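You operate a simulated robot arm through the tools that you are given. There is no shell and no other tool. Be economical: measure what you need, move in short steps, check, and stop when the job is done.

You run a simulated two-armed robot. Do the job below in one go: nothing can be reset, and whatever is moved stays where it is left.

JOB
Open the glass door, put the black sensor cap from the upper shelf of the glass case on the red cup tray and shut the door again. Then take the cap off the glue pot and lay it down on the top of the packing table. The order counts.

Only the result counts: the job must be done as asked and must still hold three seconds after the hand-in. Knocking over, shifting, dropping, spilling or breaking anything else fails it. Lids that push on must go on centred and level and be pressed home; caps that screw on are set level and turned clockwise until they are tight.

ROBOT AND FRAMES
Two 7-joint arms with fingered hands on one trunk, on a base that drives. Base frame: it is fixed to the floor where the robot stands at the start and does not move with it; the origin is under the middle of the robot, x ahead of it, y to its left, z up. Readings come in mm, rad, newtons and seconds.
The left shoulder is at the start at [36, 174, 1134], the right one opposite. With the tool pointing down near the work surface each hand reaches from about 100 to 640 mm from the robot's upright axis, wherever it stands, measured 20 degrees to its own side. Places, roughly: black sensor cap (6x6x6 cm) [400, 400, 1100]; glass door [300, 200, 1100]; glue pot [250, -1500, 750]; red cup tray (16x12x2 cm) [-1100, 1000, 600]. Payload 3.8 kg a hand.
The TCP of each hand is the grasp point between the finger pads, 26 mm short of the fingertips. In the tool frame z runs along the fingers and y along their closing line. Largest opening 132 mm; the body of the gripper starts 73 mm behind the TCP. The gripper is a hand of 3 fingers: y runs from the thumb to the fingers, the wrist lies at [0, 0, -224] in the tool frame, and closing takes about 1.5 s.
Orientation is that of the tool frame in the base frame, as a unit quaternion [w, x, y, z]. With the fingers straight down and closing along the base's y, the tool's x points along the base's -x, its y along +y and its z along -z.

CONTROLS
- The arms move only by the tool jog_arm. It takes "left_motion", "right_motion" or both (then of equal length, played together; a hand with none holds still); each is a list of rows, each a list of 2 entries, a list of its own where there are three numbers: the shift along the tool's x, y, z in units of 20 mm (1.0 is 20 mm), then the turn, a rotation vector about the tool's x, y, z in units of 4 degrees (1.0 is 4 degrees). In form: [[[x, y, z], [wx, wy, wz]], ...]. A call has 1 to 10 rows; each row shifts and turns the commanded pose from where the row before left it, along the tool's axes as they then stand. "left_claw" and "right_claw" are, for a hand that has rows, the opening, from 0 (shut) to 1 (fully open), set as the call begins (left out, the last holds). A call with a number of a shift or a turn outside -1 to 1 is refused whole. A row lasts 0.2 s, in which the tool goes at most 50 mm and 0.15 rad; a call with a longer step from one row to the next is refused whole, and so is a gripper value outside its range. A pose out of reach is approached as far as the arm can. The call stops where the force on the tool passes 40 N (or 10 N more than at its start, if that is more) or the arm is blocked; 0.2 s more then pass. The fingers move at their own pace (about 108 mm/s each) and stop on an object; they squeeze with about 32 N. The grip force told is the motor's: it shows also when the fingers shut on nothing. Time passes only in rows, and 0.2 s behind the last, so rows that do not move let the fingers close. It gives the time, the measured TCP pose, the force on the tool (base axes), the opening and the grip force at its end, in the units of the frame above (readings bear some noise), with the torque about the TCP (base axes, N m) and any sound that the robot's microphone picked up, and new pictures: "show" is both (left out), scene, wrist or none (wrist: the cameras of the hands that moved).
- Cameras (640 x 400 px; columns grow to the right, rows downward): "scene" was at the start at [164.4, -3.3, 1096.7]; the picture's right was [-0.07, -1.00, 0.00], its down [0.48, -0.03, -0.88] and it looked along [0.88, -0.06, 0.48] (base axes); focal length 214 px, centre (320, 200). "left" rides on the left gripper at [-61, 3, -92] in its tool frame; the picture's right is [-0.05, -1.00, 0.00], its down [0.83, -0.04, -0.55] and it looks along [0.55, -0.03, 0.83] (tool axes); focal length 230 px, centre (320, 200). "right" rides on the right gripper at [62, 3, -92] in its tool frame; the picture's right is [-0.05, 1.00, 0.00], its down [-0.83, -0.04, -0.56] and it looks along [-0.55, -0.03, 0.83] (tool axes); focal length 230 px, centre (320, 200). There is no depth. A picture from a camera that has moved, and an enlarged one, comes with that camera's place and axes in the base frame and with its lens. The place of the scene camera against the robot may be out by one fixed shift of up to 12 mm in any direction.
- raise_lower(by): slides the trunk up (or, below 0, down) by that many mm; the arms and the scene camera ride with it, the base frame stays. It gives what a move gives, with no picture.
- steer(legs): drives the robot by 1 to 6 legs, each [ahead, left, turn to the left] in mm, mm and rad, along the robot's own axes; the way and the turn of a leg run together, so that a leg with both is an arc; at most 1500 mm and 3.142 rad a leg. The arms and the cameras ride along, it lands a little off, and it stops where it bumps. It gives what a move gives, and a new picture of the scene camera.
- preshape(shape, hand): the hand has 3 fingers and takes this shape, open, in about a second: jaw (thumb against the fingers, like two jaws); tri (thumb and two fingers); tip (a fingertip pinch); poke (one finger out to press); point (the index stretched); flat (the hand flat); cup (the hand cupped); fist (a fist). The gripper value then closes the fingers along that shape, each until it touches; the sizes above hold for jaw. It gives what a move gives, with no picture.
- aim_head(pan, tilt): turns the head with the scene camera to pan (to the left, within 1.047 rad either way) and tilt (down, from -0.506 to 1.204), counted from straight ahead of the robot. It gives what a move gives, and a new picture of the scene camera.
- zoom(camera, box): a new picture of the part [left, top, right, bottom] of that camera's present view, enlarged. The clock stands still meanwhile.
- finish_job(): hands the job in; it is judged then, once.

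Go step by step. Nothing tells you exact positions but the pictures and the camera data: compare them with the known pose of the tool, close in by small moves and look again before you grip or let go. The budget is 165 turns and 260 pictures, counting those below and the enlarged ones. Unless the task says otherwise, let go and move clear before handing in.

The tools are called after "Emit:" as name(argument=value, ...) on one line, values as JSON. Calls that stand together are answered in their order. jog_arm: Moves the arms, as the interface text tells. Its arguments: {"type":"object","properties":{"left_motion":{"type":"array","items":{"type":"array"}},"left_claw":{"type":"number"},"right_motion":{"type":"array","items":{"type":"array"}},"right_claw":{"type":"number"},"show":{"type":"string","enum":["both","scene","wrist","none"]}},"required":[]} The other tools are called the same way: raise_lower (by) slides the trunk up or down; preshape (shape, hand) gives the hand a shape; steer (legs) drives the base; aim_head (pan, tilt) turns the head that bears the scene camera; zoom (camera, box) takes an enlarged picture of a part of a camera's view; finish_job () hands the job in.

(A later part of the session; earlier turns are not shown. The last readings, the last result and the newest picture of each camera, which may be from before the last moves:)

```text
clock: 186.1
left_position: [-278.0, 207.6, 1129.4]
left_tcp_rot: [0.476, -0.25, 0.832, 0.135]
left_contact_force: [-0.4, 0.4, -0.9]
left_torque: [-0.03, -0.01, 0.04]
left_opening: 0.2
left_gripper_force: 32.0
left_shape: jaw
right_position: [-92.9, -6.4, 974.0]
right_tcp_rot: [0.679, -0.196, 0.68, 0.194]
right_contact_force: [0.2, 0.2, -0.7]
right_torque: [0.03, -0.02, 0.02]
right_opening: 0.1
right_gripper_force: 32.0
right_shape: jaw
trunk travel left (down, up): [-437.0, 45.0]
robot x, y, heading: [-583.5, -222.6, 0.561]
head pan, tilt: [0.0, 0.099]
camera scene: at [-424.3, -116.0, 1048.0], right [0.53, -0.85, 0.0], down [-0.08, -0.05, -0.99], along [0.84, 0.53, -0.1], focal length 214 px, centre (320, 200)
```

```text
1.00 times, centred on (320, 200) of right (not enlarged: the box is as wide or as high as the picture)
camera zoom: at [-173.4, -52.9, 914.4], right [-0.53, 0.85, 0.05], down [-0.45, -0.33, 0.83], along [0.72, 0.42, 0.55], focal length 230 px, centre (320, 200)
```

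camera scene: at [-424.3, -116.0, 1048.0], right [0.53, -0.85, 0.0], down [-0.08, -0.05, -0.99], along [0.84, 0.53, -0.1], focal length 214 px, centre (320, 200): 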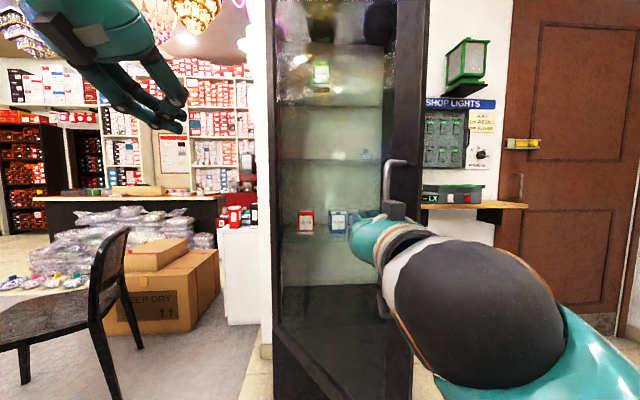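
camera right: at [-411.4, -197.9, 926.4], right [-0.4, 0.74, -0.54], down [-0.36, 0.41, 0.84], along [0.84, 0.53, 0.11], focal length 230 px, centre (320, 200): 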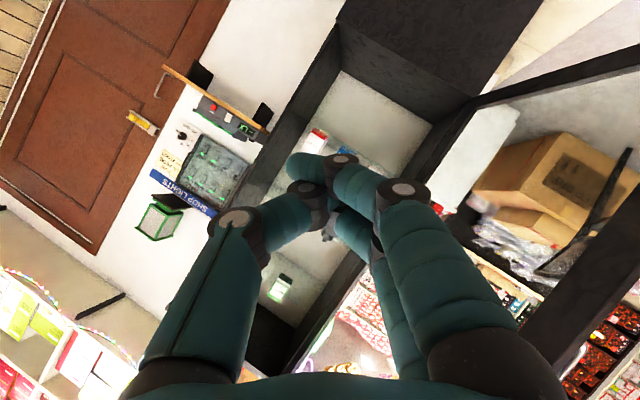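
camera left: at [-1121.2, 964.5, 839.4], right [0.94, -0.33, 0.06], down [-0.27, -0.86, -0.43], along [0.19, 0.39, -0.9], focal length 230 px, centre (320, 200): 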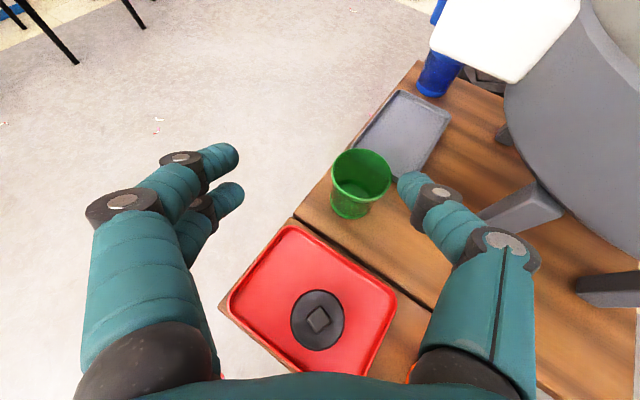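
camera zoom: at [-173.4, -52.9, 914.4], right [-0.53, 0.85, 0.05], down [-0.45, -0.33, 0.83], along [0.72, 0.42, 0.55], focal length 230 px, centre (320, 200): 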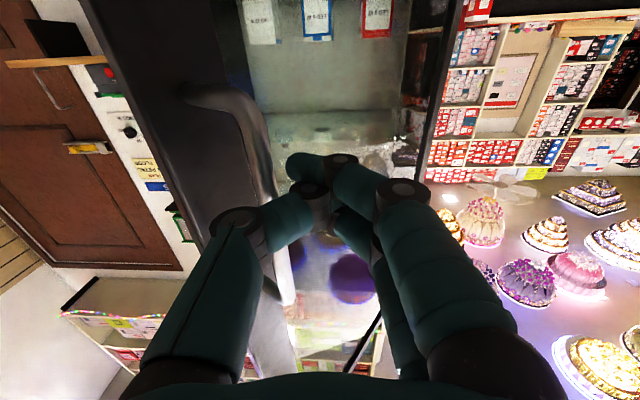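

The door is at about 55°. For the rest I'll reposition to grip the bar squarely, as I did when opening, and then swing rigidly about the hinge.

Emit:
jog_arm(left_motion=[[[0.51, 0, -0.86], [0, 0, 0]], [[0.51, 0, -0.86], [0, 0, 0]], [[0.51, 0, -0.86], [0, 0, 0]], [[0.51, 0, -0.86], [0, 0, 0]]], show="none")

Emit:
steer(legs=[[-60, 0, 0], [0, 200, 0], [0, 0, -0.605], [62, 197, 0]])

Emit:
jog_arm(right_claw=1, right_motion=[[[0, 0, 0], [0, 0, 0]], [[0, 0, 0], [0, 0, 0]], [[0, 0, 0], [0, 0, 0]], [[0, 0, 0], [0, 0, 0]], [[0, 0, 0], [0, 0, 0]]], show="wrist")

```text
clock: 187.1
left_position: [-312.0, 186.2, 1127.8]
left_tcp_rot: [0.475, -0.25, 0.833, 0.134]
left_contact_force: [-0.3, -0.7, -0.4]
left_torque: [0.0, -0.01, 0.0]
left_opening: 0.3
left_gripper_force: 32.5
left_shape: jaw
left hand out of reach, approached as far as the arm can: row 3, 4
right_position: [-92.8, -6.9, 974.0]
right_tcp_rot: [0.679, -0.197, 0.68, 0.194]
right_contact_force: [-0.2, -0.6, 0.5]
right_torque: [0.01, -0.03, 0.0]
right_opening: 0.0
right_gripper_force: 32.0
right_shape: jaw
trunk travel left (down, up): [-437.0, 45.0]
robot x, y, heading: [-584.7, -222.9, 0.562]
head pan, tilt: [0.0, 0.099]
```

```text
clock: 193.6
left_position: [-214.8, 291.5, 1129.1]
left_tcp_rot: [0.494, 0.009, 0.869, -0.013]
left_contact_force: [-0.1, 0.1, -0.6]
left_torque: [0.01, -0.01, 0.01]
left_opening: 0.0
left_gripper_force: 32.1
left_shape: jaw
right_position: [-144.0, 8.4, 973.8]
right_tcp_rot: [0.705, 0.015, 0.708, -0.018]
right_contact_force: [-0.9, -0.5, -0.2]
right_torque: [0.0, 0.01, 0.05]
right_opening: 0.2
right_gripper_force: 32.1
right_shape: jaw
trunk travel left (down, up): [-437.0, 45.0]
robot x, y, heading: [-669.8, 110.4, -0.045]
head pan, tilt: [0.0, 0.099]
camera scene: at [-480.4, 102.8, 1048.0], right [-0.05, -1.0, 0.0], down [-0.1, 0.0, -0.99], along [0.99, -0.05, -0.1], focal length 214 px, centre (320, 200)
```

scene: 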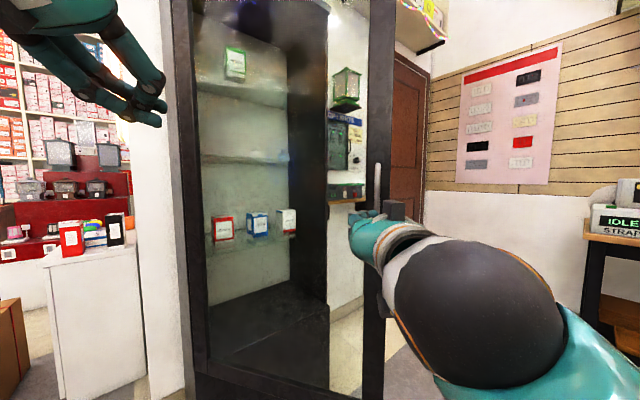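

```text
clock: 194.8
left_position: [-213.2, 291.5, 1128.9]
left_tcp_rot: [0.494, 0.01, 0.87, -0.014]
left_contact_force: [0.5, -1.2, 1.0]
left_torque: [-0.04, 0.0, 0.0]
left_opening: 0.0
left_gripper_force: 31.9
left_shape: jaw
right_position: [-144.0, 7.8, 974.2]
right_tcp_rot: [0.705, 0.016, 0.708, -0.018]
right_contact_force: [1.2, -1.3, 0.7]
right_torque: [-0.02, 0.0, 0.05]
right_opening: 131.8
right_gripper_force: 0.0
right_shape: jaw
trunk travel left (down, up): [-437.0, 45.0]
robot x, y, heading: [-668.5, 110.1, -0.045]
head pan, tilt: [0.0, 0.099]
camera right: at [-236.6, 14.9, 914.4], right [0.05, 1.0, 0.05], down [-0.55, -0.01, 0.83], along [0.83, -0.07, 0.55], focal length 230 px, centre (320, 200)
```

right: 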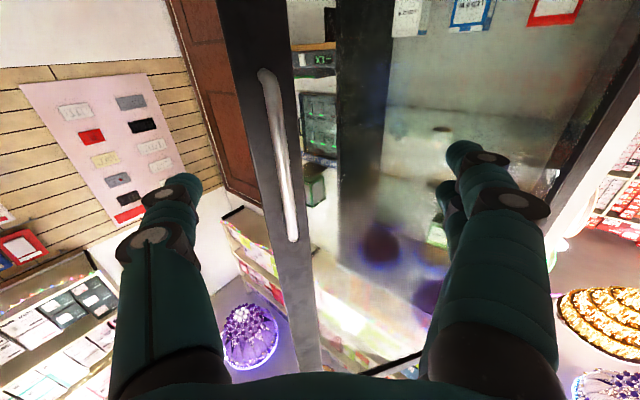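

The bar is 59 mm ahead and 30 mm to the right of the TCP. I'll shift right, go forward, and close.

Emit:
jog_arm(right_motion=[[[0, -0.75, 0], [0, 0, 0]], [[0, -0.75, 0], [0, 0, 0]], [[0, 0, 0.9], [0, 0, 0]], [[0, 0, 0.9], [0, 0, 0]], [[0, 0, 0.9], [0, 0, 0]]], show="wrist")

Emit:
jog_arm(right_claw=0, right_motion=[[[0, 0, 0], [0, 0, 0]], [[0, 0, 0], [0, 0, 0]], [[0, 0, 0], [0, 0, 0]], [[0, 0, 0], [0, 0, 0]], [[0, 0, 0], [0, 0, 0]], [[0, 0, 0], [0, 0, 0]], [[0, 0, 0], [0, 0, 0]]], show="wrist")

```text
clock: 196.0
left_position: [-214.7, 291.2, 1128.4]
left_tcp_rot: [0.494, 0.01, 0.869, -0.014]
left_contact_force: [-0.7, 0.1, -0.2]
left_torque: [0.0, 0.01, -0.02]
left_opening: 0.2
left_gripper_force: 32.1
left_shape: jaw
right_position: [-90.4, -24.5, 973.9]
right_tcp_rot: [0.706, 0.015, 0.708, -0.018]
right_contact_force: [-0.4, 0.2, -0.3]
right_torque: [-0.02, -0.01, 0.03]
right_opening: 131.8
right_gripper_force: 0.0
right_shape: jaw
trunk travel left (down, up): [-437.0, 45.0]
robot x, y, heading: [-670.3, 111.9, -0.047]
head pan, tilt: [0.0, 0.099]
camera right: at [-183.3, -17.1, 914.3], right [0.05, 1.0, 0.05], down [-0.55, -0.02, 0.83], along [0.83, -0.07, 0.55], focal length 230 px, centre (320, 200)
```

right: 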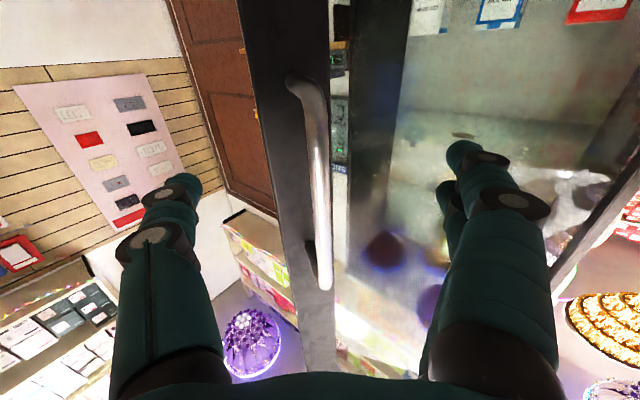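

```text
clock: 197.6
left_position: [-214.4, 290.6, 1128.6]
left_tcp_rot: [0.494, 0.011, 0.869, -0.014]
left_contact_force: [0.5, 0.0, -0.7]
left_torque: [0.02, -0.01, 0.02]
left_opening: 0.1
left_gripper_force: 31.9
left_shape: jaw
right_position: [-90.6, -24.6, 973.9]
right_tcp_rot: [0.706, 0.016, 0.708, -0.018]
right_contact_force: [-0.1, -1.0, 0.0]
right_torque: [0.01, -0.03, 0.05]
right_opening: 5.1
right_gripper_force: 32.6
right_shape: jaw
trunk travel left (down, up): [-437.0, 45.0]
robot x, y, heading: [-671.1, 108.1, -0.046]
head pan, tilt: [0.0, 0.099]
camera right: at [-183.9, -17.1, 914.4], right [0.05, 1.0, 0.05], down [-0.55, -0.01, 0.83], along [0.83, -0.07, 0.55], focal length 230 px, centre (320, 200)
```

right: 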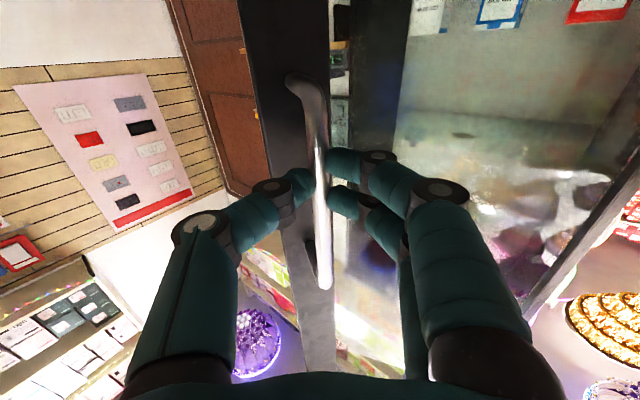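

The bar is firmly gripped. I'll swing the robot about the hinge in small legs to close the door, checking force.

Emit:
steer(legs=[[28, -61, 0.075]])

Emit:
steer(legs=[[57, -122, 0.15]])

```text
clock: 198.8
left_position: [-200.6, 264.8, 1128.4]
left_tcp_rot: [0.494, -0.022, 0.869, 0.004]
left_contact_force: [0.2, -0.5, -0.5]
left_torque: [0.04, -0.01, 0.03]
left_opening: 0.0
left_gripper_force: 31.5
left_shape: jaw
right_position: [-55.1, -41.8, 974.7]
right_tcp_rot: [0.706, -0.012, 0.708, 0.009]
right_contact_force: [2.3, 5.6, 0.8]
right_torque: [0.02, -0.03, 0.13]
right_opening: 4.4
right_gripper_force: 32.0
right_shape: jaw
trunk travel left (down, up): [-437.0, 45.0]
robot x, y, heading: [-639.2, 47.7, 0.031]
head pan, tilt: [0.0, 0.099]
camera scene: at [-452.8, 56.3, 1048.0], right [0.03, -1.0, 0.0], down [-0.1, 0.0, -0.99], along [0.99, 0.03, -0.1], focal length 214 px, centre (320, 200)
```

scene: 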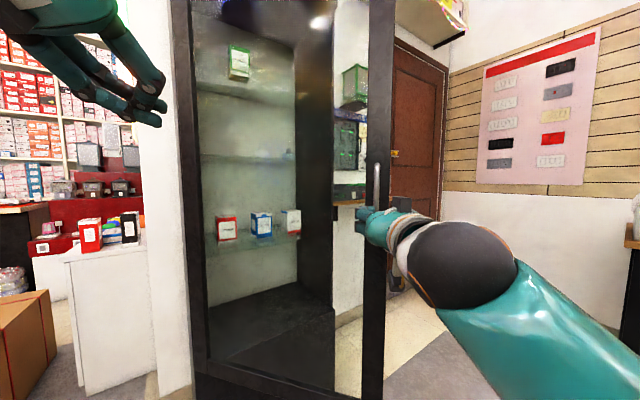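

```text
clock: 200.5
left_position: [-169.2, 213.0, 1127.7]
left_tcp_rot: [0.492, -0.087, 0.865, 0.041]
left_contact_force: [-1.0, 0.0, -0.2]
left_torque: [-0.02, 0.03, 0.03]
left_opening: 0.0
left_gripper_force: 31.6
left_shape: jaw
right_position: [20.0, -65.7, 973.0]
right_tcp_rot: [0.704, -0.064, 0.705, 0.062]
right_contact_force: [2.0, 8.7, 0.8]
right_torque: [-0.01, -0.05, 0.18]
right_opening: 4.3
right_gripper_force: 31.9
right_shape: jaw
trunk travel left (down, up): [-437.0, 45.0]
robot x, y, heading: [-578.4, -65.5, 0.174]
head pan, tilt: [0.0, 0.099]
camera scene: at [-387.5, -28.0, 1047.9], right [0.18, -0.98, 0.0], down [-0.1, -0.02, -0.99], along [0.98, 0.18, -0.1], focal length 214 px, centre (320, 200)
```

scene: 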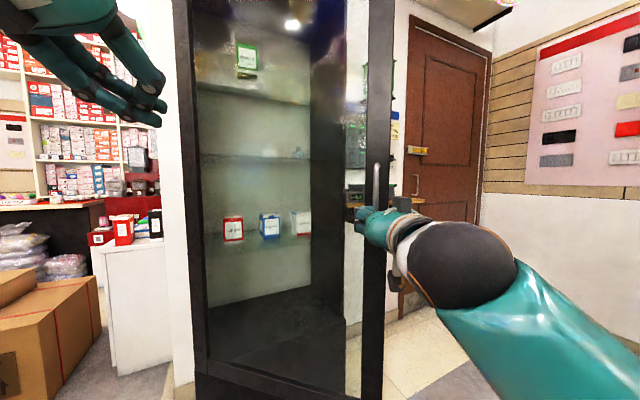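

The force shows I'm slightly too far out radially. I'll adjust the arc inward and continue.

Emit:
steer(legs=[[54, -106, 0.15]])

Emit:
steer(legs=[[54, -115, 0.15]])

```text
clock: 202.1
left_position: [-136.5, 177.6, 1128.2]
left_tcp_rot: [0.488, -0.15, 0.856, 0.078]
left_contact_force: [-0.1, 0.2, 0.2]
left_torque: [-0.02, 0.01, 0.05]
left_opening: 0.0
left_gripper_force: 32.0
left_shape: jaw
right_position: [94.1, -73.1, 974.8]
right_tcp_rot: [0.697, -0.113, 0.699, 0.112]
right_contact_force: [-2.2, -24.5, -1.0]
right_torque: [0.04, 0.01, -0.55]
right_opening: 5.8
right_gripper_force: 32.5
right_shape: jaw
trunk travel left (down, up): [-437.0, 45.0]
robot x, y, heading: [-496.3, -158.1, 0.329]
head pan, tilt: [0.0, 0.099]
camera scene: at [-316.6, -92.7, 1048.1], right [0.32, -0.95, 0.0], down [-0.09, -0.03, -1.0], along [0.94, 0.32, -0.1], focal length 214 px, centre (320, 200)
```

scene: 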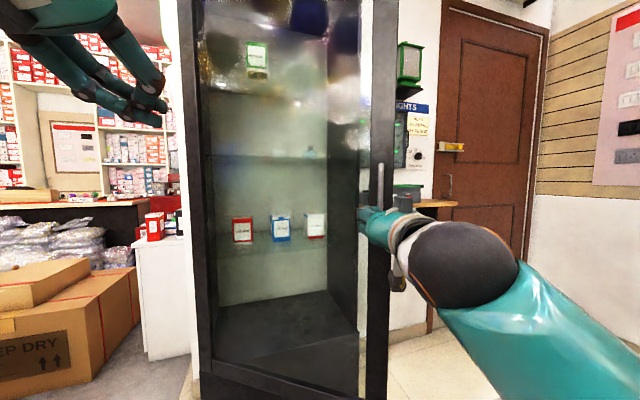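

```text
clock: 203.8
left_position: [-94.3, 141.1, 1129.8]
left_tcp_rot: [0.481, -0.213, 0.843, 0.114]
left_contact_force: [0.6, -0.1, -1.4]
left_torque: [0.0, -0.03, -0.02]
left_opening: 0.2
left_gripper_force: 32.1
left_shape: jaw
right_position: [170.7, -74.1, 973.3]
right_tcp_rot: [0.688, -0.162, 0.689, 0.161]
right_contact_force: [2.8, -27.0, 0.4]
right_torque: [0.03, 0.01, -0.6]
right_opening: 5.2
right_gripper_force: 31.5
right_shape: jaw
trunk travel left (down, up): [-437.0, 45.0]
robot x, y, heading: [-403.1, -236.6, 0.475]
head pan, tilt: [0.0, 0.099]
camera scene: at [-233.2, -150.5, 1048.2], right [0.46, -0.89, 0.0], down [-0.09, -0.04, -1.0], along [0.89, 0.45, -0.1], focal length 214 px, centre (320, 200)
```

scene: 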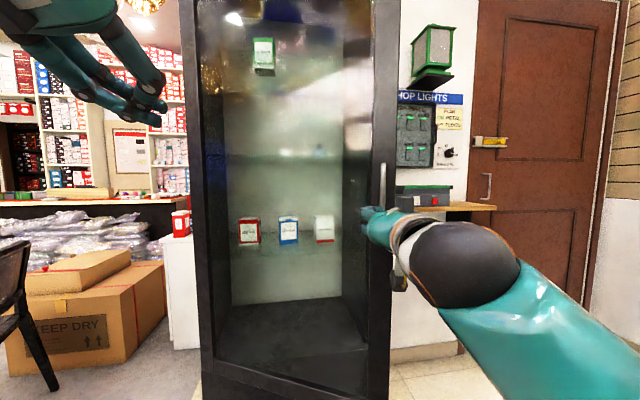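

Now slightly too far in; I'll correct outward and continue.

Emit:
steer(legs=[[54, -133, 0.15]])

Emit:
steer(legs=[[54, -123, 0.15]])

```text
clock: 205.6
left_position: [-42.5, 100.6, 1130.2]
left_tcp_rot: [0.471, -0.277, 0.824, 0.15]
left_contact_force: [0.8, -0.2, 0.5]
left_torque: [0.01, 0.02, 0.04]
left_opening: 0.0
left_gripper_force: 32.2
left_shape: jaw
right_position: [254.1, -72.8, 973.9]
right_tcp_rot: [0.674, -0.215, 0.675, 0.212]
right_contact_force: [0.5, -0.4, -0.5]
right_torque: [0.03, -0.01, 0.03]
right_opening: 1.4
right_gripper_force: 32.1
right_shape: jaw
trunk travel left (down, up): [-437.0, 45.0]
robot x, y, heading: [-288.4, -323.0, 0.627]
head pan, tilt: [0.0, 0.099]
camera scene: at [-134.4, -207.3, 1048.0], right [0.58, -0.81, 0.0], down [-0.08, -0.06, -0.99], along [0.81, 0.58, -0.1], focal length 214 px, centre (320, 200)
```

scene: 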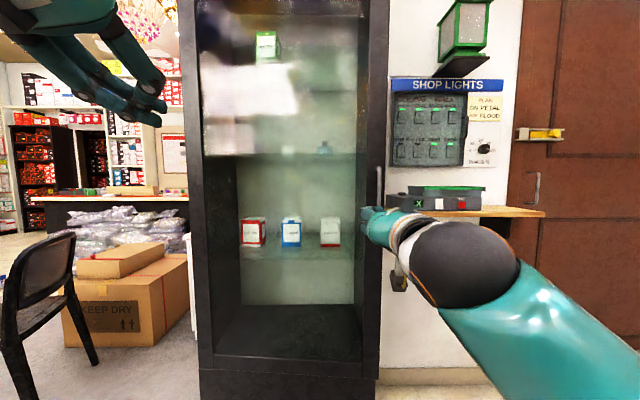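

```text
clock: 207.3
left_position: [12.7, 73.9, 1129.6]
left_tcp_rot: [0.459, -0.338, 0.801, 0.184]
left_contact_force: [-1.0, 0.6, -0.5]
left_torque: [0.0, 0.0, 0.0]
left_opening: 0.0
left_gripper_force: 31.9
left_shape: jaw
right_position: [331.3, -55.4, 973.6]
right_tcp_rot: [0.655, -0.266, 0.657, 0.262]
right_contact_force: [0.5, 0.4, -1.0]
right_torque: [-0.02, -0.04, -0.03]
right_opening: 1.4
right_gripper_force: 32.1
right_shape: jaw
trunk travel left (down, up): [-437.0, 45.0]
robot x, y, heading: [-167.7, -382.7, 0.771]
head pan, tilt: [0.0, 0.099]
camera scene: at [-33.4, -244.9, 1048.0], right [0.7, -0.72, 0.0], down [-0.07, -0.07, -0.99], along [0.71, 0.69, -0.1], focal length 214 px, centre (320, 200)
```

scene: 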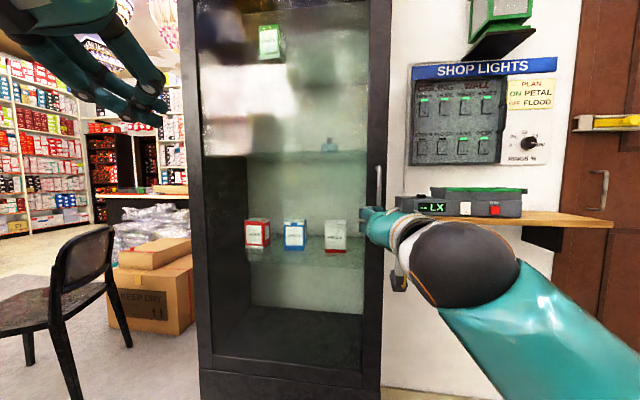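

Emit:
zoom(camera="right", box=[0, 0, 640, 400])

```text
1.00 times, centred on (320, 200) of right (not enlarged: the box is as wide or as high as the picture)
camera zoom: at [260.7, -116.6, 914.2], right [-0.69, 0.72, 0.05], down [-0.37, -0.41, 0.83], along [0.62, 0.56, 0.55], focal length 230 px, centre (320, 200)
```

zoom: 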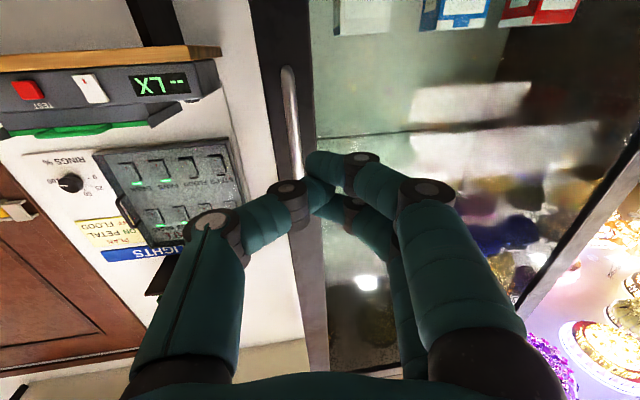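

The bar slipped out of the grip but the door is nearly closed. I'll push forward with the closed fist against the bar and frame.

Emit:
jog_arm(right_motion=[[[0, -0.5, -0.5], [0, 0, 0]], [[0, -0.3, 0], [0, 0, 0]], [[0, 0, 0.6], [0, 0, 0]], [[0, 0, 0.6], [0, 0, 0]], [[0, 0, 0.6], [0, 0, 0]], [[0, 0, 0.6], [0, 0, 0]], [[0, 0, 0.6], [0, 0, 0]], [[0, 0, 0.6], [0, 0, 0]]], show="both")

```text
clock: 209.2
left_position: [12.8, 71.9, 1128.9]
left_tcp_rot: [0.459, -0.337, 0.802, 0.183]
left_contact_force: [-0.3, 0.6, -0.1]
left_torque: [0.02, -0.01, 0.02]
left_opening: 0.0
left_gripper_force: 31.6
left_shape: jaw
right_position: [387.0, -23.7, 973.4]
right_tcp_rot: [0.656, -0.265, 0.657, 0.261]
right_contact_force: [0.7, 0.4, -0.2]
right_torque: [0.04, -0.01, -0.02]
right_opening: 1.5
right_gripper_force: 31.9
right_shape: jaw
trunk travel left (down, up): [-437.0, 45.0]
robot x, y, heading: [-169.7, -385.6, 0.775]
head pan, tilt: [0.0, 0.099]
camera scene: at [-33.5, -244.7, 1047.9], right [0.7, -0.72, 0.0], down [-0.07, -0.07, -0.99], along [0.71, 0.69, -0.1], focal length 214 px, centre (320, 200)
camera right: at [316.2, -85.0, 914.0], right [-0.69, 0.72, 0.05], down [-0.37, -0.41, 0.83], along [0.62, 0.56, 0.55], focal length 230 px, centre (320, 200)
```

scene: 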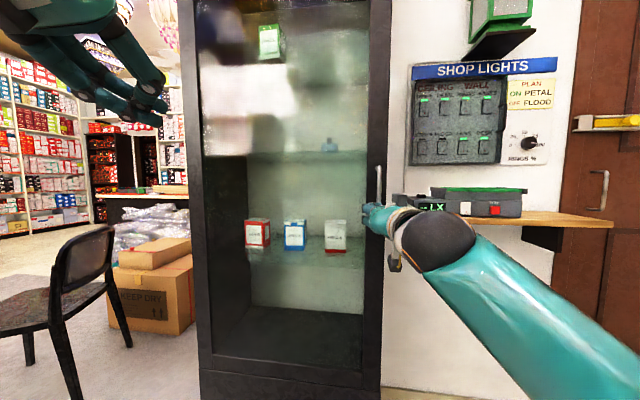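
right: 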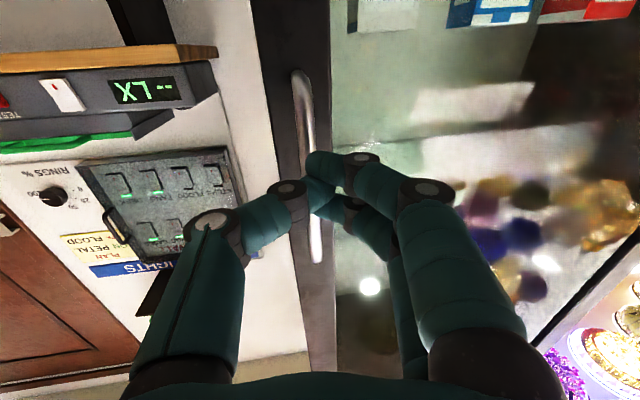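

The bar is now about 11 mm in front of the fingertips, at the originally closed position. I'll press forward until there's firm resistance.

Emit:
jog_arm(right_motion=[[[0, -0.1, 0.35], [0, 0, 0]], [[0, 0, 0.35], [0, 0, 0]], [[0, 0, 0.35], [0, 0, 0]], [[0, 0, 0.35], [0, 0, 0]], [[0, 0, 0.35], [0, 0, 0]], [[0, 0, 0.35], [0, 0, 0]], [[0, 0, 0.35], [0, 0, 0]]], show="both")

```text
clock: 210.7
left_position: [8.6, 70.3, 1129.6]
left_tcp_rot: [0.46, -0.337, 0.801, 0.184]
left_contact_force: [0.2, -0.2, 0.0]
left_torque: [-0.02, 0.03, 0.02]
left_opening: 0.0
left_gripper_force: 32.0
left_shape: jaw
right_position: [412.6, 5.8, 976.6]
right_tcp_rot: [0.656, -0.267, 0.654, 0.266]
right_contact_force: [-25.3, -17.3, 0.8]
right_torque: [-0.03, -0.01, -0.22]
right_opening: 0.8
right_gripper_force: 32.5
right_shape: jaw
trunk travel left (down, up): [-437.0, 45.0]
robot x, y, heading: [-169.9, -384.7, 0.775]
head pan, tilt: [0.0, 0.099]
stopped in row 7 (right hand): the force on the tool passed its limit at 49 N (the readings are from after the stop); the commanded pose is now the measured one
camera scene: at [-36.3, -247.2, 1048.6], right [0.7, -0.72, 0.0], down [-0.07, -0.07, -1.0], along [0.71, 0.69, -0.1], focal length 214 px, centre (320, 200)
camera right: at [343.4, -56.2, 916.1], right [-0.7, 0.72, 0.05], down [-0.37, -0.42, 0.83], along [0.61, 0.56, 0.56], focal length 230 px, centre (320, 200)
```

scene: 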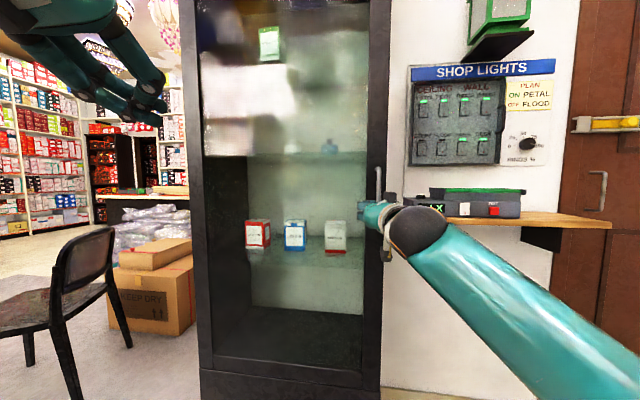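
right: 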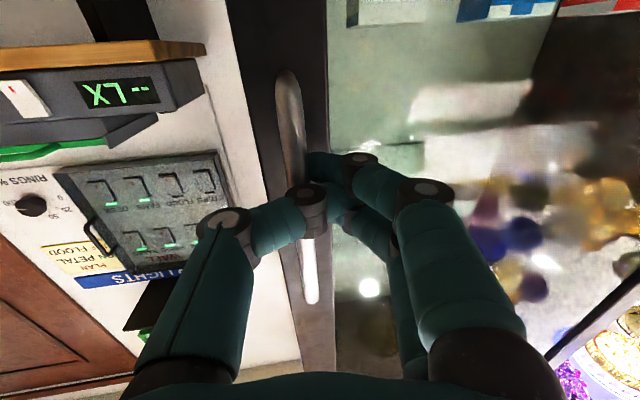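

Firm resistance at 49 N with no further movement: the door is shut. I'll retract and check the door edge.

Emit:
jog_arm(right_motion=[[[0, 0, -0.8], [0, 0, 0]], [[0, 0, -0.8], [0, 0, 0]], [[0, 0, -0.8], [0, 0, 0]], [[0, 0, -0.8], [0, 0, 0]], [[0, 0, -0.8], [0, 0, 0]]], show="none")

Emit:
steer(legs=[[-150, 0, 0]])

Emit:
zoom(camera="scene", box=[180, 0, 500, 200])

```text
clock: 211.9
left_position: [8.9, 77.1, 1127.6]
left_tcp_rot: [0.458, -0.338, 0.801, 0.182]
left_contact_force: [-0.6, -0.2, -0.4]
left_torque: [0.01, -0.01, 0.0]
left_opening: 0.0
left_gripper_force: 32.1
left_shape: jaw
right_position: [353.1, -42.5, 976.2]
right_tcp_rot: [0.655, -0.271, 0.652, 0.267]
right_contact_force: [-16.8, 36.0, 4.9]
right_torque: [0.08, -0.01, 0.44]
right_opening: 0.0
right_gripper_force: 32.3
right_shape: jaw
trunk travel left (down, up): [-437.0, 45.0]
robot x, y, heading: [-167.2, -384.3, 0.774]
head pan, tilt: [0.0, 0.099]
```

```text
clock: 212.8
left_position: [-21.1, 49.7, 1128.0]
left_tcp_rot: [0.459, -0.34, 0.8, 0.184]
left_contact_force: [0.1, -0.1, 0.1]
left_torque: [0.01, -0.05, -0.03]
left_opening: 0.0
left_gripper_force: 31.6
left_shape: jaw
right_position: [313.5, -58.1, 977.3]
right_tcp_rot: [0.65, -0.28, 0.648, 0.282]
right_contact_force: [-12.8, 30.4, -12.5]
right_torque: [-0.21, 0.05, 0.32]
right_opening: 0.0
right_gripper_force: 31.3
right_shape: jaw
trunk travel left (down, up): [-437.0, 45.0]
robot x, y, heading: [-195.4, -409.1, 0.774]
head pan, tilt: [0.0, 0.099]
stopped in leg 1: the force on the tool passed its limit at 52 N (the readings are from after the stop); the commanded pose is now the measured one
camera scene: at [-64.0, -267.7, 1047.9], right [0.7, -0.71, 0.0], down [-0.07, -0.07, -1.0], along [0.71, 0.7, -0.1], focal length 214 px, centre (320, 200)
```

scene: 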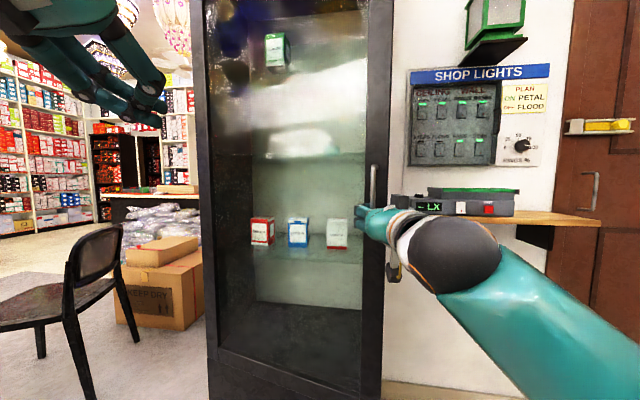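

```text
2.00 times, centred on (340, 100) of scene
camera zoom: at [-64.0, -267.7, 1047.9], right [0.7, -0.71, 0.0], down [-0.07, -0.07, -1.0], along [0.71, 0.7, -0.1], focal length 429 px, centre (280, 400)
```

zoom: 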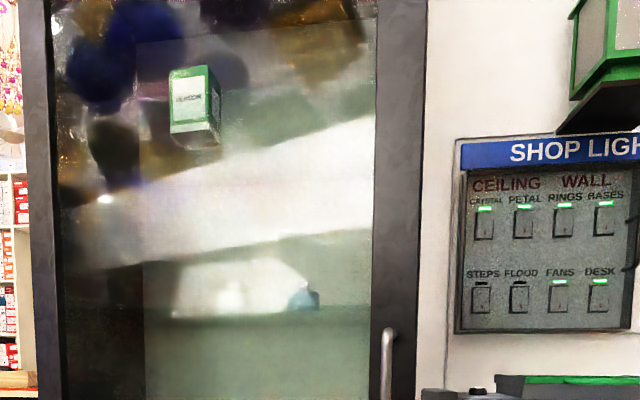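

The thumb hooked behind the bar and pulled the door open a little. I'll move forward slightly, slide the hand left to unhook, then look.

Emit:
jog_arm(right_motion=[[[0, 0.2, 0.5], [0, 0, 0]], [[0, 0.6, 0.3], [0, 0, 0]], [[0, 0.8, 0], [0, 0, 0]], [[0, 0.8, 0], [0, 0, 0]]], show="wrist")

```text
clock: 213.8
left_position: [-14.6, 48.9, 1128.2]
left_tcp_rot: [0.458, -0.339, 0.801, 0.184]
left_contact_force: [-0.3, -0.4, 0.0]
left_torque: [0.0, 0.0, 0.03]
left_opening: 0.0
left_gripper_force: 31.6
left_shape: jaw
right_position: [299.5, -20.1, 981.6]
right_tcp_rot: [0.656, -0.273, 0.646, 0.278]
right_contact_force: [0.2, 0.4, 0.1]
right_torque: [0.02, -0.01, -0.04]
right_opening: 0.0
right_gripper_force: 32.2
right_shape: jaw
trunk travel left (down, up): [-437.0, 45.0]
robot x, y, heading: [-193.2, -403.9, 0.778]
head pan, tilt: [0.0, 0.099]
camera right: at [232.7, -83.3, 919.6], right [-0.72, 0.7, 0.05], down [-0.36, -0.44, 0.82], along [0.59, 0.57, 0.57], focal length 230 px, centre (320, 200)
```

right: 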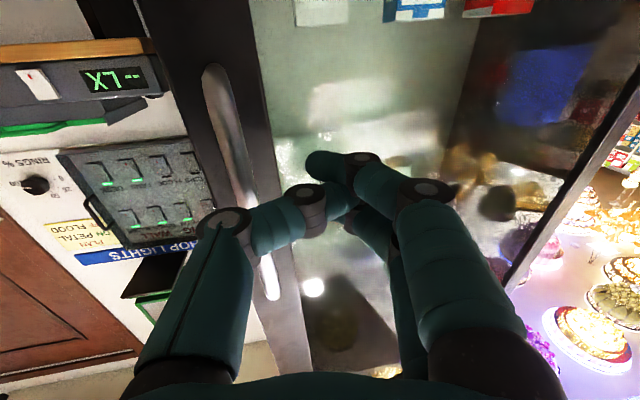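

Unhooked. I'll pull back, make a proper compact fist that can't hook, and re-align with the bar.

Emit:
jog_arm(right_motion=[[[0, 0, -1], [0, 0, 0]], [[0, 0, -1], [0, 0, 0]], [[0, 0, -1], [0, 0, 0]], [[0, 0, -1], [0, 0, 0]]], show="none")

Emit:
preshape(shape="fist", hand="right")

Emit:
jog_arm(right_motion=[[[0, -0.8, 0], [0, 0, 0]], [[0, -0.8, 0], [0, 0, 0]], [[0, -0.8, 0], [0, 0, 0]], [[0, -0.8, 0], [0, 0, 0]]], show="both")

```text
clock: 214.8
left_position: [-15.5, 48.7, 1128.4]
left_tcp_rot: [0.459, -0.339, 0.8, 0.185]
left_contact_force: [-0.6, 0.8, 0.2]
left_torque: [-0.01, 0.01, 0.02]
left_opening: 0.1
left_gripper_force: 31.7
left_shape: jaw
right_position: [243.5, -77.5, 979.9]
right_tcp_rot: [0.654, -0.275, 0.647, 0.279]
right_contact_force: [0.9, -0.1, 0.1]
right_torque: [0.03, 0.02, 0.03]
right_opening: 0.0
right_gripper_force: 32.0
right_shape: jaw
trunk travel left (down, up): [-437.0, 45.0]
robot x, y, heading: [-187.7, -407.4, 0.774]
head pan, tilt: [0.0, 0.099]
```

```text
clock: 215.7
left_position: [-14.5, 49.2, 1128.3]
left_tcp_rot: [0.458, -0.339, 0.801, 0.184]
left_contact_force: [0.2, 0.1, -0.5]
left_torque: [-0.01, 0.01, 0.01]
left_opening: 0.2
left_gripper_force: 32.1
left_shape: jaw
right_position: [243.8, -76.8, 980.1]
right_tcp_rot: [0.656, -0.273, 0.646, 0.278]
right_contact_force: [-0.5, -0.3, 0.0]
right_torque: [-0.02, 0.02, 0.02]
right_opening: 0.0
right_gripper_force: 0.1
right_shape: fist
trunk travel left (down, up): [-437.0, 45.0]
robot x, y, heading: [-190.1, -412.4, 0.776]
head pan, tilt: [0.0, 0.099]
```

```text
clock: 216.7
left_position: [-14.3, 49.5, 1127.9]
left_tcp_rot: [0.457, -0.339, 0.801, 0.184]
left_contact_force: [-0.1, 0.2, -1.2]
left_torque: [0.01, -0.03, 0.0]
left_opening: 0.1
left_gripper_force: 31.9
left_shape: jaw
right_position: [290.0, -122.3, 978.9]
right_tcp_rot: [0.656, -0.273, 0.647, 0.278]
right_contact_force: [-0.7, 0.1, 0.3]
right_torque: [0.02, 0.03, 0.02]
right_opening: 0.1
right_gripper_force: 0.0
right_shape: fist
trunk travel left (down, up): [-437.0, 45.0]
robot x, y, heading: [-196.9, -408.7, 0.775]
head pan, tilt: [0.0, 0.099]
camera scene: at [-59.8, -269.4, 1048.0], right [0.7, -0.71, 0.0], down [-0.07, -0.07, -1.0], along [0.71, 0.7, -0.1], focal length 214 px, centre (320, 200)
camera right: at [223.6, -184.7, 917.2], right [-0.72, 0.69, 0.05], down [-0.36, -0.44, 0.82], along [0.59, 0.57, 0.57], focal length 230 px, centre (320, 200)
```

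scene: 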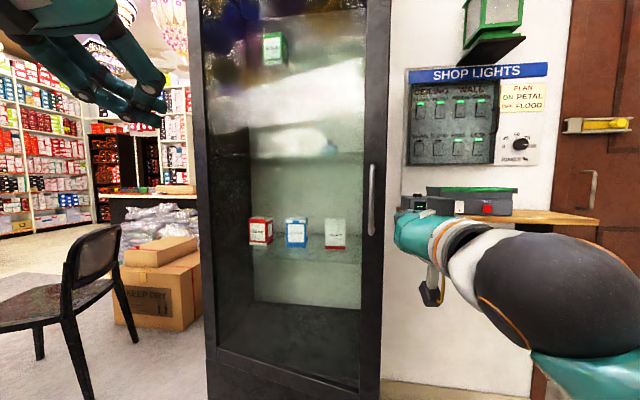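
right: 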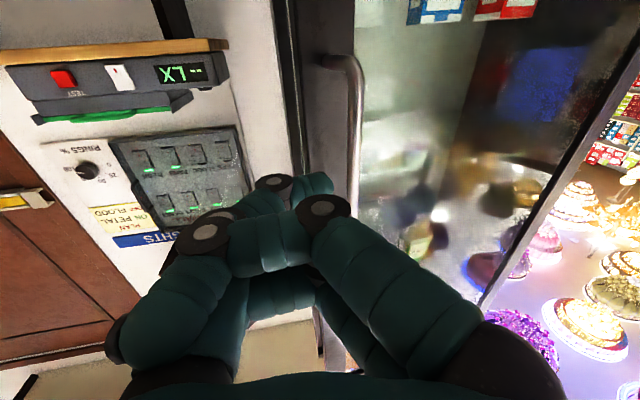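

The fist faces the door frame just right of the bar. I'll shift left a little and push forward until it stops.

Emit:
jog_arm(right_motion=[[[0, 0.7, 0.5], [0, 0, 0]], [[0, 0, 0.7], [0, 0, 0]], [[0, 0, 0.7], [0, 0, 0]], [[0, 0, 0.7], [0, 0, 0]], [[0, 0, 0.7], [0, 0, 0]], [[0, 0, 0.7], [0, 0, 0]], [[0, 0, 0.7], [0, 0, 0]]], show="wrist")

```text
clock: 218.3
left_position: [-15.1, 49.3, 1128.2]
left_tcp_rot: [0.458, -0.339, 0.801, 0.184]
left_contact_force: [0.3, 0.3, -0.3]
left_torque: [-0.04, -0.02, -0.03]
left_opening: 0.0
left_gripper_force: 32.3
left_shape: jaw
right_position: [344.9, -42.8, 981.0]
right_tcp_rot: [0.656, -0.273, 0.647, 0.277]
right_contact_force: [-0.8, 1.3, -0.6]
right_torque: [-0.01, -0.01, 0.01]
right_opening: 0.0
right_gripper_force: 0.1
right_shape: fist
trunk travel left (down, up): [-437.0, 45.0]
robot x, y, heading: [-194.4, -411.3, 0.773]
head pan, tilt: [0.0, 0.099]
camera right: at [278.2, -106.9, 918.4], right [-0.72, 0.69, 0.05], down [-0.36, -0.44, 0.82], along [0.59, 0.57, 0.57], focal length 230 px, centre (320, 200)
```

right: 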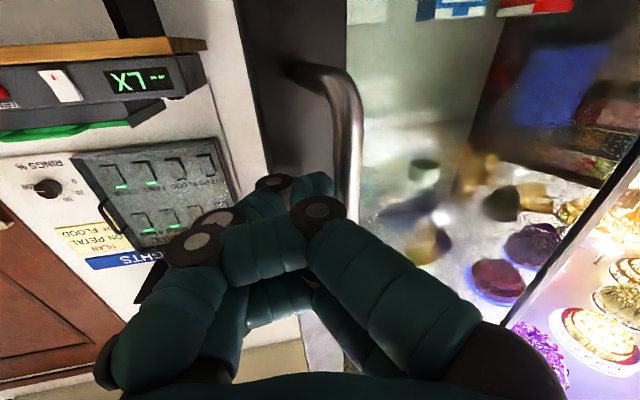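

Emit:
jog_arm(right_motion=[[[0, -0.3, 0.6], [0, 0, 0]], [[0, 0, 0.6], [0, 0, 0]], [[0, 0, 0.6], [0, 0, 0]], [[0, 0, 0.6], [0, 0, 0]], [[0, 0, 0.6], [0, 0, 0]], [[0, 0, 0.6], [0, 0, 0]], [[0, 0, 0.6], [0, 0, 0]], [[0, 0, 0.6], [0, 0, 0]], [[0, 0, 0.6], [0, 0, 0]]], show="both")

```text
clock: 220.3
left_position: [-15.7, 50.0, 1128.5]
left_tcp_rot: [0.458, -0.339, 0.801, 0.185]
left_contact_force: [-0.1, 0.7, 0.2]
left_torque: [-0.02, 0.01, -0.01]
left_opening: 0.1
left_gripper_force: 31.8
left_shape: jaw
right_position: [424.6, 31.0, 982.1]
right_tcp_rot: [0.655, -0.275, 0.646, 0.279]
right_contact_force: [0.9, -0.4, 0.6]
right_torque: [-0.03, 0.0, 0.01]
right_opening: 0.0
right_gripper_force: 0.0
right_shape: fist
trunk travel left (down, up): [-437.0, 45.0]
robot x, y, heading: [-197.0, -408.0, 0.775]
head pan, tilt: [0.0, 0.099]
camera scene: at [-59.7, -268.7, 1047.9], right [0.7, -0.71, 0.0], down [-0.07, -0.07, -0.99], along [0.71, 0.7, -0.1], focal length 214 px, centre (320, 200)
camera right: at [357.5, -32.3, 920.9], right [-0.72, 0.69, 0.05], down [-0.36, -0.44, 0.82], along [0.59, 0.57, 0.57], focal length 230 px, centre (320, 200)
```

scene: 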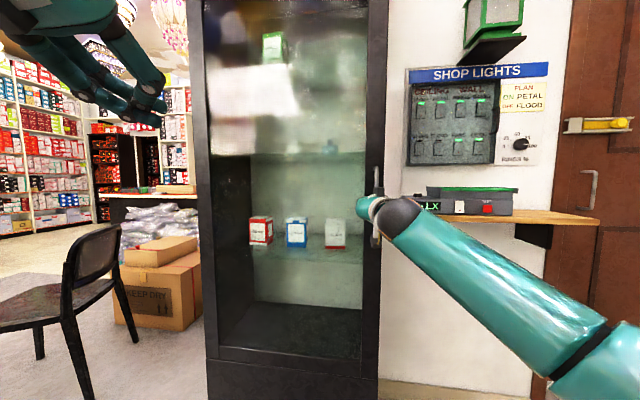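
right: 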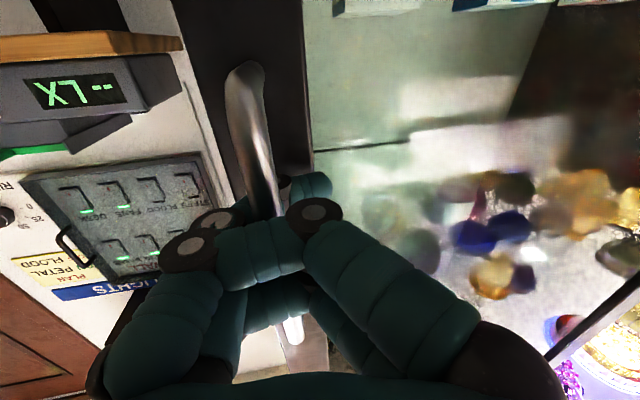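

The bar is back at its closed position of about [416, -4]. I'll press lightly to confirm.

Emit:
jog_arm(right_motion=[[[0, 0, 0.4], [0, 0, 0]], [[0, 0, 0.4], [0, 0, 0]], [[0, 0, 0.4], [0, 0, 0]], [[0, 0, 0.4], [0, 0, 0]], [[0, 0, 0.4], [0, 0, 0]]], show="wrist")

```text
clock: 221.0
left_position: [-16.8, 45.5, 1131.2]
left_tcp_rot: [0.459, -0.338, 0.8, 0.185]
left_contact_force: [0.5, -0.2, 0.8]
left_torque: [0.02, 0.0, 0.02]
left_opening: 0.0
left_gripper_force: 31.1
left_shape: jaw
right_position: [429.8, 39.3, 982.7]
right_tcp_rot: [0.655, -0.275, 0.646, 0.28]
right_contact_force: [-22.5, -22.2, 3.4]
right_torque: [-0.23, 0.13, -0.67]
right_opening: 0.0
right_gripper_force: 0.1
right_shape: fist
trunk travel left (down, up): [-437.0, 45.0]
robot x, y, heading: [-196.6, -409.4, 0.773]
head pan, tilt: [0.0, 0.099]
stopped in row 3 (right hand): the force on the tool passed its limit at 52 N (the readings are from after the stop); the commanded pose is now the measured one
camera right: at [363.0, -24.0, 920.8], right [-0.72, 0.69, 0.05], down [-0.36, -0.44, 0.82], along [0.59, 0.57, 0.57], focal length 230 px, centre (320, 200)
```

right: 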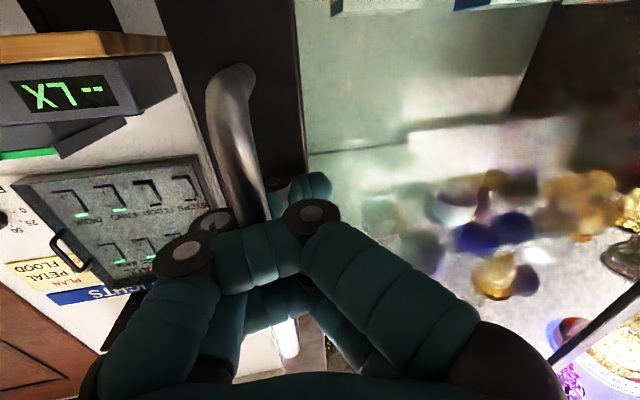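

The door is firmly shut. I'll retreat slowly, watching the force in case anything catches.

Emit:
jog_arm(right_motion=[[[0, 0, -0.5], [0, 0, 0]], [[0, 0, -0.5], [0, 0, 0]], [[0, 0, -0.5], [0, 0, 0]]], show="both")

```text
clock: 221.8
left_position: [-15.2, 48.2, 1128.1]
left_tcp_rot: [0.457, -0.339, 0.802, 0.184]
left_contact_force: [-0.8, 0.4, 0.0]
left_torque: [-0.01, 0.0, -0.01]
left_opening: 0.3
left_gripper_force: 31.7
left_shape: jaw
right_position: [412.1, 21.1, 978.7]
right_tcp_rot: [0.653, -0.275, 0.648, 0.279]
right_contact_force: [0.5, -0.1, 0.0]
right_torque: [-0.01, 0.01, 0.02]
right_opening: 0.1
right_gripper_force: 0.0
right_shape: fist
trunk travel left (down, up): [-437.0, 45.0]
robot x, y, heading: [-195.7, -405.6, 0.773]
head pan, tilt: [0.0, 0.099]
camera scene: at [-60.2, -269.6, 1047.9], right [0.7, -0.71, 0.0], down [-0.07, -0.07, -0.99], along [0.71, 0.7, -0.1], focal length 214 px, centre (320, 200)
camera right: at [345.7, -42.9, 917.6], right [-0.72, 0.69, 0.05], down [-0.36, -0.44, 0.83], along [0.6, 0.58, 0.56], focal length 230 px, centre (320, 200)
```

scene: 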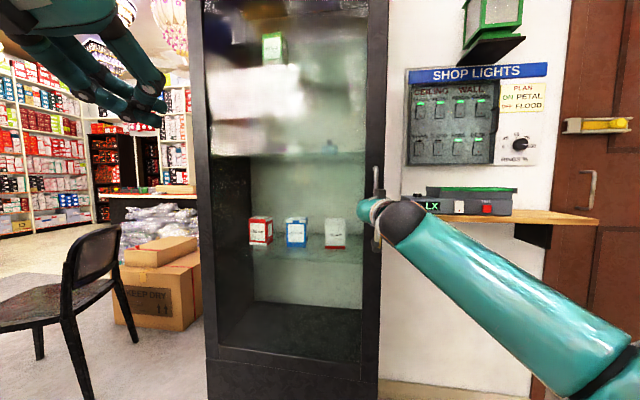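
right: 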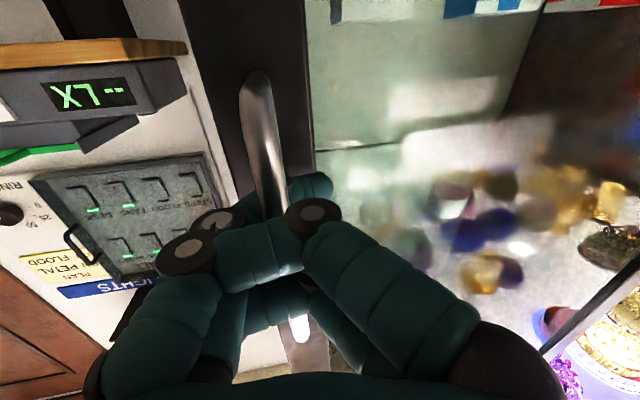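

No drag. Continuing back.

Emit:
jog_arm(right_motion=[[[0, 0, -0.7], [0, 0, 0]], [[0, 0, -0.7], [0, 0, 0]], [[0, 0, -0.7], [0, 0, 0]], [[0, 0, -0.7], [0, 0, 0]], [[0, 0, -0.7], [0, 0, 0]], [[0, 0, -0.7], [0, 0, 0]]], show="both")

```text
clock: 223.2
left_position: [-14.9, 48.2, 1129.3]
left_tcp_rot: [0.458, -0.339, 0.801, 0.185]
left_contact_force: [0.1, 0.3, 1.0]
left_torque: [0.02, 0.04, 0.03]
left_opening: 0.1
left_gripper_force: 31.9
left_shape: jaw
right_position: [354.7, -40.5, 977.4]
right_tcp_rot: [0.653, -0.275, 0.648, 0.279]
right_contact_force: [-0.6, -0.1, -0.2]
right_torque: [0.01, 0.01, -0.02]
right_opening: 0.1
right_gripper_force: 0.1
right_shape: fist
trunk travel left (down, up): [-437.0, 45.0]
robot x, y, heading: [-194.8, -409.2, 0.773]
head pan, tilt: [0.0, 0.099]
camera scene: at [-60.6, -270.0, 1048.0], right [0.7, -0.71, 0.0], down [-0.07, -0.07, -1.0], along [0.71, 0.7, -0.1], focal length 214 px, centre (320, 200)
camera right: at [287.1, -103.6, 917.1], right [-0.72, 0.69, 0.05], down [-0.36, -0.44, 0.83], along [0.6, 0.57, 0.56], focal length 230 px, centre (320, 200)
```

scene: 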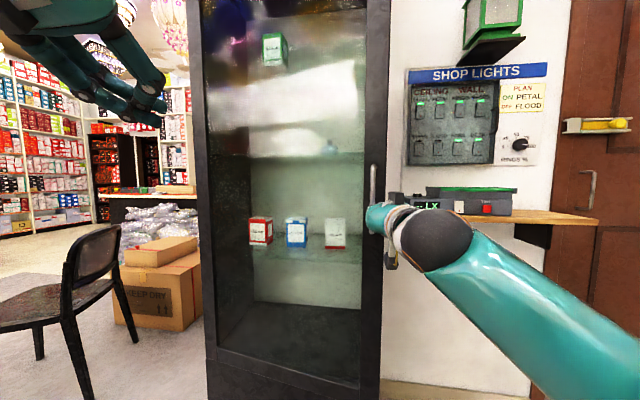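
right: 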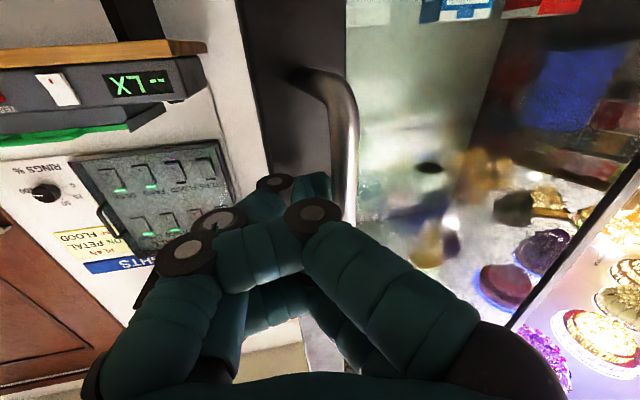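

The curled fingers dragged the bar again. I'll slide right to free them, then raise the hand above the handle and push on the plain frame there.

Emit:
jog_arm(right_motion=[[[0, -0.3, 0.5], [0, 0, 0]], [[0, -0.7, 0], [0, 0, 0]], [[0, -0.7, 0], [0, 0, 0]], [[0, -0.7, -0.3], [0, 0, 0]], [[0, -0.5, -0.7], [0, 0, 0]], [[0, 0, -0.9], [0, 0, 0]]], show="wrist")

```text
clock: 224.6
left_position: [-15.2, 49.4, 1127.8]
left_tcp_rot: [0.458, -0.339, 0.801, 0.185]
left_contact_force: [0.8, -0.7, 0.9]
left_torque: [0.01, 0.02, 0.01]
left_opening: 0.0
left_gripper_force: 32.1
left_shape: jaw
right_position: [375.7, -99.5, 978.3]
right_tcp_rot: [0.653, -0.275, 0.648, 0.28]
right_contact_force: [0.0, 0.8, 0.3]
right_torque: [-0.01, 0.05, -0.01]
right_opening: 0.0
right_gripper_force: 0.1
right_shape: fist
trunk travel left (down, up): [-437.0, 45.0]
robot x, y, heading: [-192.8, -410.7, 0.776]
head pan, tilt: [0.0, 0.099]
camera right: at [309.2, -164.0, 916.9], right [-0.72, 0.69, 0.05], down [-0.36, -0.44, 0.83], along [0.6, 0.57, 0.56], focal length 230 px, centre (320, 200)
```

right: 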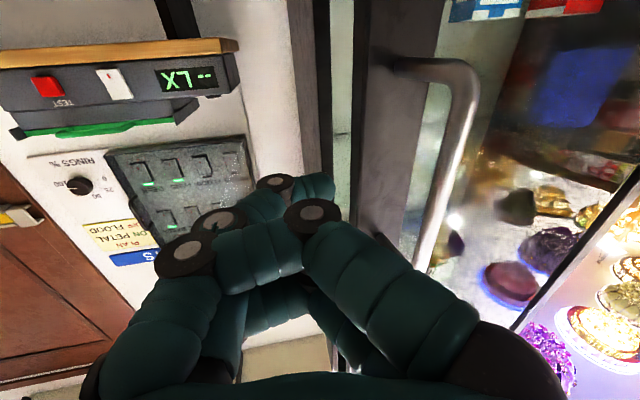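

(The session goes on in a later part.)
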